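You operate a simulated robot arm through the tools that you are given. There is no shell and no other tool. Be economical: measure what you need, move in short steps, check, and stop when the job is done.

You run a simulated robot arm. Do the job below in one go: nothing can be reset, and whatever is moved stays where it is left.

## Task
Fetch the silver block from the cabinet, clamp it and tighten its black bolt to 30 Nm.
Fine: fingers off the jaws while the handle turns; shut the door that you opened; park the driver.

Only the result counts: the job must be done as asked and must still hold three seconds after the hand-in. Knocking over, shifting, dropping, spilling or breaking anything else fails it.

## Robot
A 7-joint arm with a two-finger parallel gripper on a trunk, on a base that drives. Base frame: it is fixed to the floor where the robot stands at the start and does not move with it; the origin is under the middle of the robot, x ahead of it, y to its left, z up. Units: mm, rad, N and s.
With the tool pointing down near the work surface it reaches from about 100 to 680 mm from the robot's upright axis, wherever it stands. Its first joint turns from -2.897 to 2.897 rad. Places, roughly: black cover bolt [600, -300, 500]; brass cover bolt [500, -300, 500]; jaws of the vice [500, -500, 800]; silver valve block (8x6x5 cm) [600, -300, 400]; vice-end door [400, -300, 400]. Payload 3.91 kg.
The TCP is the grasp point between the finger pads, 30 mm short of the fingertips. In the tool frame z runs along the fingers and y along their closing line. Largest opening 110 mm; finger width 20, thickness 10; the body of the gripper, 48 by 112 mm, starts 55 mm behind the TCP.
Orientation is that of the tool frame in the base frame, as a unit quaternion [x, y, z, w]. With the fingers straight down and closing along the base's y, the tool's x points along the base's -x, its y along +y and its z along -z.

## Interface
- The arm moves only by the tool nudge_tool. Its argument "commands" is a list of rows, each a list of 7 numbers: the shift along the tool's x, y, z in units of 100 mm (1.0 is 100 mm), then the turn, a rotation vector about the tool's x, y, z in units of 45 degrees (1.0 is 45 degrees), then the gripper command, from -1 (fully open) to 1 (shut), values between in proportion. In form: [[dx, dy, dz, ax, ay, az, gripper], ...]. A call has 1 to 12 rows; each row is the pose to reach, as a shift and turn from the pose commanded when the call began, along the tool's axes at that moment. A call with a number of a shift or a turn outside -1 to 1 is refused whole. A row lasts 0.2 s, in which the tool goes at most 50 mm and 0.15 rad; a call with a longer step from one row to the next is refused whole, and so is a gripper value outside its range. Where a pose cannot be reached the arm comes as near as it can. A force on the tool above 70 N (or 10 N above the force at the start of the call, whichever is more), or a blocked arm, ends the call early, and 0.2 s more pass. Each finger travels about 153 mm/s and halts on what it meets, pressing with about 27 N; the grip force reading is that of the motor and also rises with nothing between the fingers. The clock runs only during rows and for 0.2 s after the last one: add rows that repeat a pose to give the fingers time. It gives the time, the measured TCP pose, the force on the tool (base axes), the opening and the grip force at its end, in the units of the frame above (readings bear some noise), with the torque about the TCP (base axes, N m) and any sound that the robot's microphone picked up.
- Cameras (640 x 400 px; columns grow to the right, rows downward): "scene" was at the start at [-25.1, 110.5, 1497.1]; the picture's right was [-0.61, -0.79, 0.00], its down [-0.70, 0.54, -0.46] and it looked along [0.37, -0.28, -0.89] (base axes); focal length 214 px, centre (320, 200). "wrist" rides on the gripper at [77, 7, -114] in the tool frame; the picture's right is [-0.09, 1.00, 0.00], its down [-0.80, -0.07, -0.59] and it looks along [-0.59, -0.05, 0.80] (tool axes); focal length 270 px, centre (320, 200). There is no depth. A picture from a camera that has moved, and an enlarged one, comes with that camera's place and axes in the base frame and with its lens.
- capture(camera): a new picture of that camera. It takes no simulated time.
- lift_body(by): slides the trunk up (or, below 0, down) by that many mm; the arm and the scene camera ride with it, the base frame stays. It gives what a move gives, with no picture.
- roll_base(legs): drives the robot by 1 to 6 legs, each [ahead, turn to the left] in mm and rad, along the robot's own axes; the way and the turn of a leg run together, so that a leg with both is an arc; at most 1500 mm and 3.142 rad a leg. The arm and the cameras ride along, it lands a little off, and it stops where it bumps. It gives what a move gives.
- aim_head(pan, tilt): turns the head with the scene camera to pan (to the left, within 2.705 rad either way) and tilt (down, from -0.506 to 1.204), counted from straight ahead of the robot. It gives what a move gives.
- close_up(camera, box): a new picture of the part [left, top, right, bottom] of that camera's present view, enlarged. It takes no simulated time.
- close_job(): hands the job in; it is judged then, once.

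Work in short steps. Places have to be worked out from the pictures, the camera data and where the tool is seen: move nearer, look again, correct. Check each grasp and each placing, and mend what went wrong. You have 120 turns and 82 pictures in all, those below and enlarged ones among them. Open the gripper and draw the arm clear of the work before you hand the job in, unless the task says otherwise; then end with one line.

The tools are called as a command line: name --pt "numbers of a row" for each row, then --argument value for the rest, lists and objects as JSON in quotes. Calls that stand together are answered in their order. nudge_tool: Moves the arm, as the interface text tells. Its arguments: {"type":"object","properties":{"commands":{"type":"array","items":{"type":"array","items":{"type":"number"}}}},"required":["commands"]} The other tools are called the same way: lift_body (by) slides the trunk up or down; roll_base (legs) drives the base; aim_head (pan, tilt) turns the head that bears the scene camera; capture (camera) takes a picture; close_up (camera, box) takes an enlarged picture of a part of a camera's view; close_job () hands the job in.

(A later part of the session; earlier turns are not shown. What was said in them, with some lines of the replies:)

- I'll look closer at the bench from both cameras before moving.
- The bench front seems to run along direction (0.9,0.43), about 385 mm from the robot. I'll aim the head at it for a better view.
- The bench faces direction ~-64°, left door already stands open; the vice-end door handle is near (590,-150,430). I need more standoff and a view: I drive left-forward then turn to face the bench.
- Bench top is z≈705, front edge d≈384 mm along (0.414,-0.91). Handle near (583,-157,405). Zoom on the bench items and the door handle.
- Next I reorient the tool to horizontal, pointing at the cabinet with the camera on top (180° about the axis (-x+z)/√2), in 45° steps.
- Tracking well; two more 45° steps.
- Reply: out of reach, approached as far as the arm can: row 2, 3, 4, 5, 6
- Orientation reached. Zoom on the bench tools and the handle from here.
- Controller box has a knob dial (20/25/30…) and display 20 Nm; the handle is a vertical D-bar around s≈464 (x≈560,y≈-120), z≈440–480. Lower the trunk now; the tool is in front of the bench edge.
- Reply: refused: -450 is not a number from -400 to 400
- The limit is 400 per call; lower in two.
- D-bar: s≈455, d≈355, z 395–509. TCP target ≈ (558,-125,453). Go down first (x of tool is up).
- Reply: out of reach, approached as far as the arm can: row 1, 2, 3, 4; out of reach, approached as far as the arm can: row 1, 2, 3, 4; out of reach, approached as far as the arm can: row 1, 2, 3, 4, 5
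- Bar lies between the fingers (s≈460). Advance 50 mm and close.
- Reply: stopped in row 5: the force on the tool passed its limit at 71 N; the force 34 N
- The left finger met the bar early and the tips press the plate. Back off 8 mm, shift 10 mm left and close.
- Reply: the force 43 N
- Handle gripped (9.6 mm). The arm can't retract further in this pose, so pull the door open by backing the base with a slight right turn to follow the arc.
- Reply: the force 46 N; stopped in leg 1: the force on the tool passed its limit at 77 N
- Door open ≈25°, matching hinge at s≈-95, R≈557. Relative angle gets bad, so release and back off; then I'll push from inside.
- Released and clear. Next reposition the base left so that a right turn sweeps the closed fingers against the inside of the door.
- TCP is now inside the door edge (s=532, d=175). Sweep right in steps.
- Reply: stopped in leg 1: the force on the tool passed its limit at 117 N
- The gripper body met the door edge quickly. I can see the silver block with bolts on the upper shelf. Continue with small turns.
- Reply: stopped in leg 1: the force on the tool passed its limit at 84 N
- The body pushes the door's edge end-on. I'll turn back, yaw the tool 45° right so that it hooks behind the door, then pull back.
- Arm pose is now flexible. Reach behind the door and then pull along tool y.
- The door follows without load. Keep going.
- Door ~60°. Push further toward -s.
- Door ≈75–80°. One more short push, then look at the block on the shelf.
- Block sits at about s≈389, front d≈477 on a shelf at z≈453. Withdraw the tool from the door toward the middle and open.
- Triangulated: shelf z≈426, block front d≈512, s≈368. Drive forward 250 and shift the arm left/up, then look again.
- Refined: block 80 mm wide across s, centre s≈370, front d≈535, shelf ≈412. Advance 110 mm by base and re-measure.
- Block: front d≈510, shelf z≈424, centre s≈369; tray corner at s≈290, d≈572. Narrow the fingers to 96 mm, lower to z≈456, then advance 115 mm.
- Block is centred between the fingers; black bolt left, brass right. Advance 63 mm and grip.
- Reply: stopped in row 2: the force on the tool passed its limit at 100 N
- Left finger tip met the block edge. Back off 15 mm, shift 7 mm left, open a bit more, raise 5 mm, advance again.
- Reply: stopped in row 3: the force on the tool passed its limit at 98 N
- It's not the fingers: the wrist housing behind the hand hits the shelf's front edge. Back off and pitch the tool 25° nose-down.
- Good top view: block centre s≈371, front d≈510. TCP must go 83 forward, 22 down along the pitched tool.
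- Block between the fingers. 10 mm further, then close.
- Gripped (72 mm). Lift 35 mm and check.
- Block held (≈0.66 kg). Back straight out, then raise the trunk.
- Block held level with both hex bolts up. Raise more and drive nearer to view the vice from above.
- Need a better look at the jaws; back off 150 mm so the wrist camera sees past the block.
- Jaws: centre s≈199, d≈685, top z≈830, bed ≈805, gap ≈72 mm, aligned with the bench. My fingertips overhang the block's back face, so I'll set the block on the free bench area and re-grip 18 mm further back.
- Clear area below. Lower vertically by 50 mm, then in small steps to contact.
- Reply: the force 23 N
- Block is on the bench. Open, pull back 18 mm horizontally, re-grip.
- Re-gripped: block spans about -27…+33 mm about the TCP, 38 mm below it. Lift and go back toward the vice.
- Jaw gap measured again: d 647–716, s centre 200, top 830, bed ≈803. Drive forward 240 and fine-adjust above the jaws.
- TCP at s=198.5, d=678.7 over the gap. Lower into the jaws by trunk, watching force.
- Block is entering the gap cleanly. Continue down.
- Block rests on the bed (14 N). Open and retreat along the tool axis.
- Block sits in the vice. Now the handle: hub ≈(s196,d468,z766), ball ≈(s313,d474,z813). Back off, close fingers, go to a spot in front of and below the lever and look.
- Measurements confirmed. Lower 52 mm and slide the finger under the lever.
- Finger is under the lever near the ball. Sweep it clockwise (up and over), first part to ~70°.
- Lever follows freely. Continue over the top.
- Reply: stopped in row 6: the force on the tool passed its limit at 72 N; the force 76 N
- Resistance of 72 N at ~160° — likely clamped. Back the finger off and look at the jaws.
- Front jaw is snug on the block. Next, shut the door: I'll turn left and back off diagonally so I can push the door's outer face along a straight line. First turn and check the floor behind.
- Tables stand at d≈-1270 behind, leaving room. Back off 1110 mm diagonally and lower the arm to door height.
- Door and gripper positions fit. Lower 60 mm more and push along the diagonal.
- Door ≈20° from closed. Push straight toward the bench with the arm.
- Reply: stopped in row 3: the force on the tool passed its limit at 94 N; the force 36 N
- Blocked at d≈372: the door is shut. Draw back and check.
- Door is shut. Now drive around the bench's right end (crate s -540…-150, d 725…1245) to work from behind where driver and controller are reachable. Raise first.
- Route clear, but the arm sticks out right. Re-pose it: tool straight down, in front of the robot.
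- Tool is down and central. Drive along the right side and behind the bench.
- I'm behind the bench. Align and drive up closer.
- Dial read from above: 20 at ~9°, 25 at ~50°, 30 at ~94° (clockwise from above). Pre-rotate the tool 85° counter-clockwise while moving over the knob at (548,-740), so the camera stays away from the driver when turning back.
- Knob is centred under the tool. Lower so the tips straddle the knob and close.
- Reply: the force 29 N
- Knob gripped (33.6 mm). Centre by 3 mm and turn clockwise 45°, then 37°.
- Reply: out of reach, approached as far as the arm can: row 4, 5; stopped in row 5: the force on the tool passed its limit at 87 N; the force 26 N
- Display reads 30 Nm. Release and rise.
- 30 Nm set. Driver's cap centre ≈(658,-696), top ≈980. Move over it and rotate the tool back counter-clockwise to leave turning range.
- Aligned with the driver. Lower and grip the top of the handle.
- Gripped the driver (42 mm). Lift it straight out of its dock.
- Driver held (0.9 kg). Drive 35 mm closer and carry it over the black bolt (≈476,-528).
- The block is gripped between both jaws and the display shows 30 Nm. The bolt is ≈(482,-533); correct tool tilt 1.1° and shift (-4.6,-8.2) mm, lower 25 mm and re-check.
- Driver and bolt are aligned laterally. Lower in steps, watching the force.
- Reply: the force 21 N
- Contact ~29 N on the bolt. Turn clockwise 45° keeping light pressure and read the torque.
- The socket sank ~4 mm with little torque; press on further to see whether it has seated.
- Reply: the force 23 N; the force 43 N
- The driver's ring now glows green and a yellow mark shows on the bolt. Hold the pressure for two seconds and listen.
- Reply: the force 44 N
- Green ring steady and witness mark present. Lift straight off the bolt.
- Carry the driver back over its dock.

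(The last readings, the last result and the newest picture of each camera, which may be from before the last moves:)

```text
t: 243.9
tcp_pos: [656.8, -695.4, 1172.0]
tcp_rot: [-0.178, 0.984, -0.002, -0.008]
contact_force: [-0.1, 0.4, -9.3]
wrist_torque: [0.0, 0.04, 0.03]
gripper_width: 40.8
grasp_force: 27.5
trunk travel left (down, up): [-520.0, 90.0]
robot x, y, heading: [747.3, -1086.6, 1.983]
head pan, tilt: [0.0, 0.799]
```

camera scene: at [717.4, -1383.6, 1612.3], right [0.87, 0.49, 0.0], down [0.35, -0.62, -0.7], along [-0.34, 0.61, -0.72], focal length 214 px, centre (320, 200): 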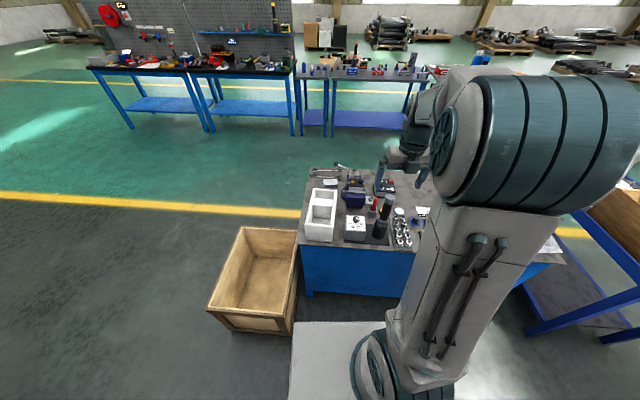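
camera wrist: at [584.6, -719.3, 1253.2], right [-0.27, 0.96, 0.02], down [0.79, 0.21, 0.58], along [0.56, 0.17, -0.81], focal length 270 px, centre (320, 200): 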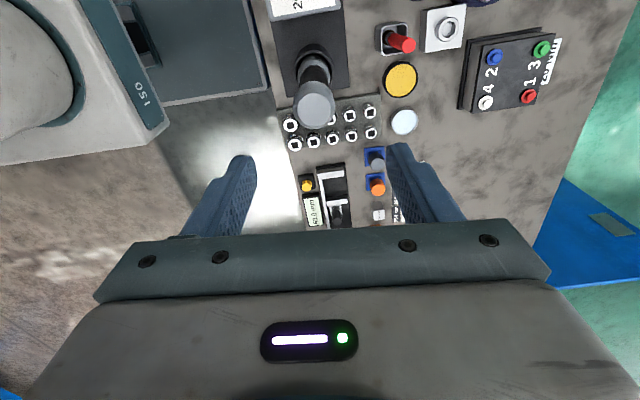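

lift_body --by -125

close_up --camera "wrist" --box '[220, 20, 420, 170]'

```text
t: 245.4
tcp_pos: [657.1, -695.2, 1048.3]
tcp_rot: [-0.18, 0.984, 0.0, -0.008]
contact_force: [0.6, 0.5, -8.6]
wrist_torque: [-0.03, 0.04, 0.03]
gripper_width: 40.4
grasp_force: 26.8
trunk travel left (down, up): [-395.0, 215.0]
robot x, y, heading: [747.0, -1088.0, 1.982]
head pan, tilt: [0.0, 0.799]
```

```text
2.67 times, centred on (320, 95) of wrist
camera zoom: at [584.4, -716.3, 1163.4], right [-0.27, 0.96, 0.0], down [0.78, 0.22, 0.58], along [0.56, 0.16, -0.81], focal length 721 px, centre (320, 480)
```

zoom: 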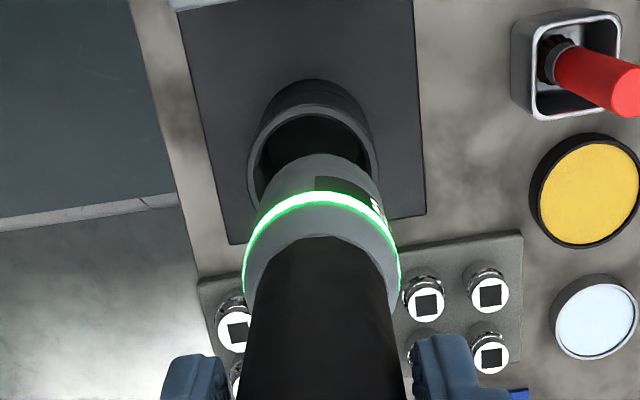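

The cup is about 3 mm to the -y side in tool terms; clearance ≈5 mm. Shift -3 mm and lower into the dock.

nudge_tool --pt "0 -0.03 0 0 0 0 1" --pt "0 -0.03 0 0 0 0 1"

lift_body --by -45

lift_body --by -30

```text
t: 246.0
tcp_pos: [658.2, -699.1, 1048.2]
tcp_rot: [-0.178, 0.984, -0.001, -0.008]
contact_force: [-0.5, 0.9, -8.2]
wrist_torque: [0.03, 0.02, 0.01]
gripper_width: 40.4
grasp_force: 26.6
trunk travel left (down, up): [-395.0, 215.0]
robot x, y, heading: [749.6, -1087.2, 1.984]
head pan, tilt: [0.0, 0.799]
```

```text
t: 246.9
tcp_pos: [658.2, -699.2, 1003.3]
tcp_rot: [-0.179, 0.984, 0.0, -0.007]
contact_force: [0.2, 0.8, -8.3]
wrist_torque: [0.0, 0.0, 0.0]
gripper_width: 40.5
grasp_force: 27.2
trunk travel left (down, up): [-350.0, 260.0]
robot x, y, heading: [743.1, -1089.1, 1.986]
head pan, tilt: [0.0, 0.799]
```

```text
t: 247.6
tcp_pos: [658.0, -699.0, 972.2]
tcp_rot: [-0.179, 0.984, -0.002, -0.008]
contact_force: [0.2, 1.6, -8.9]
wrist_torque: [0.0, -0.16, 0.01]
gripper_width: 40.2
grasp_force: 26.9
trunk travel left (down, up): [-320.0, 290.0]
robot x, y, heading: [747.5, -1082.3, 1.984]
head pan, tilt: [0.0, 0.799]
```

lift_body --by -18

lift_body --by -8

lift_body --by -5

```text
t: 248.3
tcp_pos: [657.5, -699.0, 954.0]
tcp_rot: [-0.179, 0.984, -0.002, -0.008]
contact_force: [3.0, -0.3, -9.2]
wrist_torque: [0.03, -0.43, 0.01]
gripper_width: 40.3
grasp_force: 27.0
trunk travel left (down, up): [-302.0, 308.0]
robot x, y, heading: [748.6, -1086.0, 1.983]
head pan, tilt: [0.0, 0.799]
```

```text
t: 248.9
tcp_pos: [657.5, -699.2, 947.1]
tcp_rot: [-0.179, 0.984, -0.002, -0.008]
contact_force: [2.9, 1.1, -9.7]
wrist_torque: [0.05, -0.38, 0.01]
gripper_width: 40.4
grasp_force: 26.7
trunk travel left (down, up): [-294.0, 316.0]
robot x, y, heading: [747.1, -1085.1, 1.983]
head pan, tilt: [0.0, 0.799]
```

```text
t: 249.4
tcp_pos: [657.1, -699.5, 941.9]
tcp_rot: [-0.179, 0.984, -0.001, -0.009]
contact_force: [0.8, 0.1, -9.1]
wrist_torque: [0.02, -0.36, -0.01]
gripper_width: 40.5
grasp_force: 27.4
trunk travel left (down, up): [-289.0, 321.0]
robot x, y, heading: [747.9, -1084.3, 1.983]
head pan, tilt: [0.0, 0.799]
```

lift_body --by -4

lift_body --by -4

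lift_body --by -4

```text
t: 249.9
tcp_pos: [657.9, -698.6, 938.4]
tcp_rot: [-0.178, 0.984, -0.002, -0.008]
contact_force: [1.9, -0.3, -10.1]
wrist_torque: [0.03, -0.23, -0.05]
gripper_width: 40.3
grasp_force: 26.8
trunk travel left (down, up): [-285.0, 325.0]
robot x, y, heading: [747.4, -1087.0, 1.979]
head pan, tilt: [0.0, 0.799]
```

```text
t: 250.5
tcp_pos: [657.7, -699.1, 936.5]
tcp_rot: [-0.179, 0.984, 0.003, -0.008]
contact_force: [-0.5, -1.1, 24.4]
wrist_torque: [-0.2, -0.45, -0.06]
gripper_width: 39.7
grasp_force: 26.6
trunk travel left (down, up): [-281.0, 329.0]
robot x, y, heading: [749.3, -1085.6, 1.979]
head pan, tilt: [0.0, 0.799]
```

```text
t: 251.1
tcp_pos: [658.3, -697.5, 935.9]
tcp_rot: [-0.18, 0.984, 0.008, -0.008]
contact_force: [2.0, -1.9, 20.8]
wrist_torque: [-0.28, -0.62, 0.02]
gripper_width: 40.4
grasp_force: 27.4
trunk travel left (down, up): [-278.0, 332.0]
robot x, y, heading: [748.9, -1085.2, 1.986]
head pan, tilt: [0.0, 0.799]
stopped: the force on the tool passed its limit at 73 N (the readings are from after the stop); the commanded pose is now the measured one
```

The driver is seated on the dock's floor. Open and rise clear.

nudge_tool --pt "0 0 -0.02 0 0 0 0.15" --pt "0 0 -0.02 0 0 0 -0.1" --pt "0 0 -0.02 0 0 0 -0.4" --pt "0 0 -0.02 0 0 0 -0.4"

lift_body --by 230

capture --camera "wrist"

```text
t: 252.1
tcp_pos: [658.4, -699.4, 937.1]
tcp_rot: [-0.18, 0.984, 0.003, -0.008]
contact_force: [0.5, 0.9, 1.2]
wrist_torque: [0.01, -0.04, -0.03]
gripper_width: 77.1
grasp_force: 0.0
trunk travel left (down, up): [-278.0, 332.0]
robot x, y, heading: [747.8, -1086.6, 1.982]
head pan, tilt: [0.0, 0.799]
```

```text
t: 254.6
tcp_pos: [657.8, -696.9, 1167.0]
tcp_rot: [-0.18, 0.984, 0.004, -0.009]
contact_force: [-0.7, 0.5, 0.3]
wrist_torque: [-0.01, -0.01, 0.03]
gripper_width: 77.3
grasp_force: 0.1
trunk travel left (down, up): [-508.0, 102.0]
robot x, y, heading: [749.3, -1085.5, 1.984]
head pan, tilt: [0.0, 0.799]
```

```text
0 pictures are left
camera wrist: at [585.9, -719.4, 1282.7], right [-0.27, 0.96, 0.01], down [0.78, 0.21, 0.58], along [0.56, 0.17, -0.81], focal length 270 px, centre (320, 200)
```

wrist: 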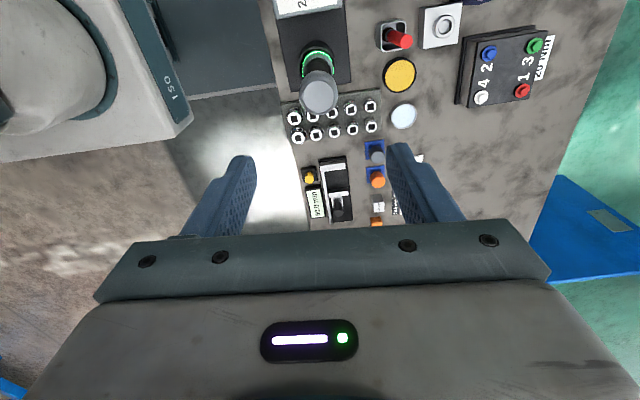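

The driver stands in its dock as before. Back the robot away from the bench and hand in.

roll_base --legs '[[-250, 0]]'

close_job

```text
t: 256.4
tcp_pos: [759.2, -924.2, 1167.3]
tcp_rot: [-0.176, 0.984, 0.005, -0.008]
contact_force: [0.3, -0.6, -0.2]
wrist_torque: [0.05, -0.01, -0.04]
gripper_width: 76.9
grasp_force: 0.0
trunk travel left (down, up): [-508.0, 102.0]
robot x, y, heading: [845.9, -1314.4, 1.981]
head pan, tilt: [0.0, 0.799]
```

```text
The job is handed in.
```

The silver block is clamped in the vice. With the dial at 30 Nm, I ran the driver on its black bolt until its ring turned green. I took the green ring and a yellow mark on the bolt as the sign that 30 Nm was reached, because no direct torque reading was available. The door I opened is shut, the driver is back in its dock, and no finger touched the jaws while the handle turned.
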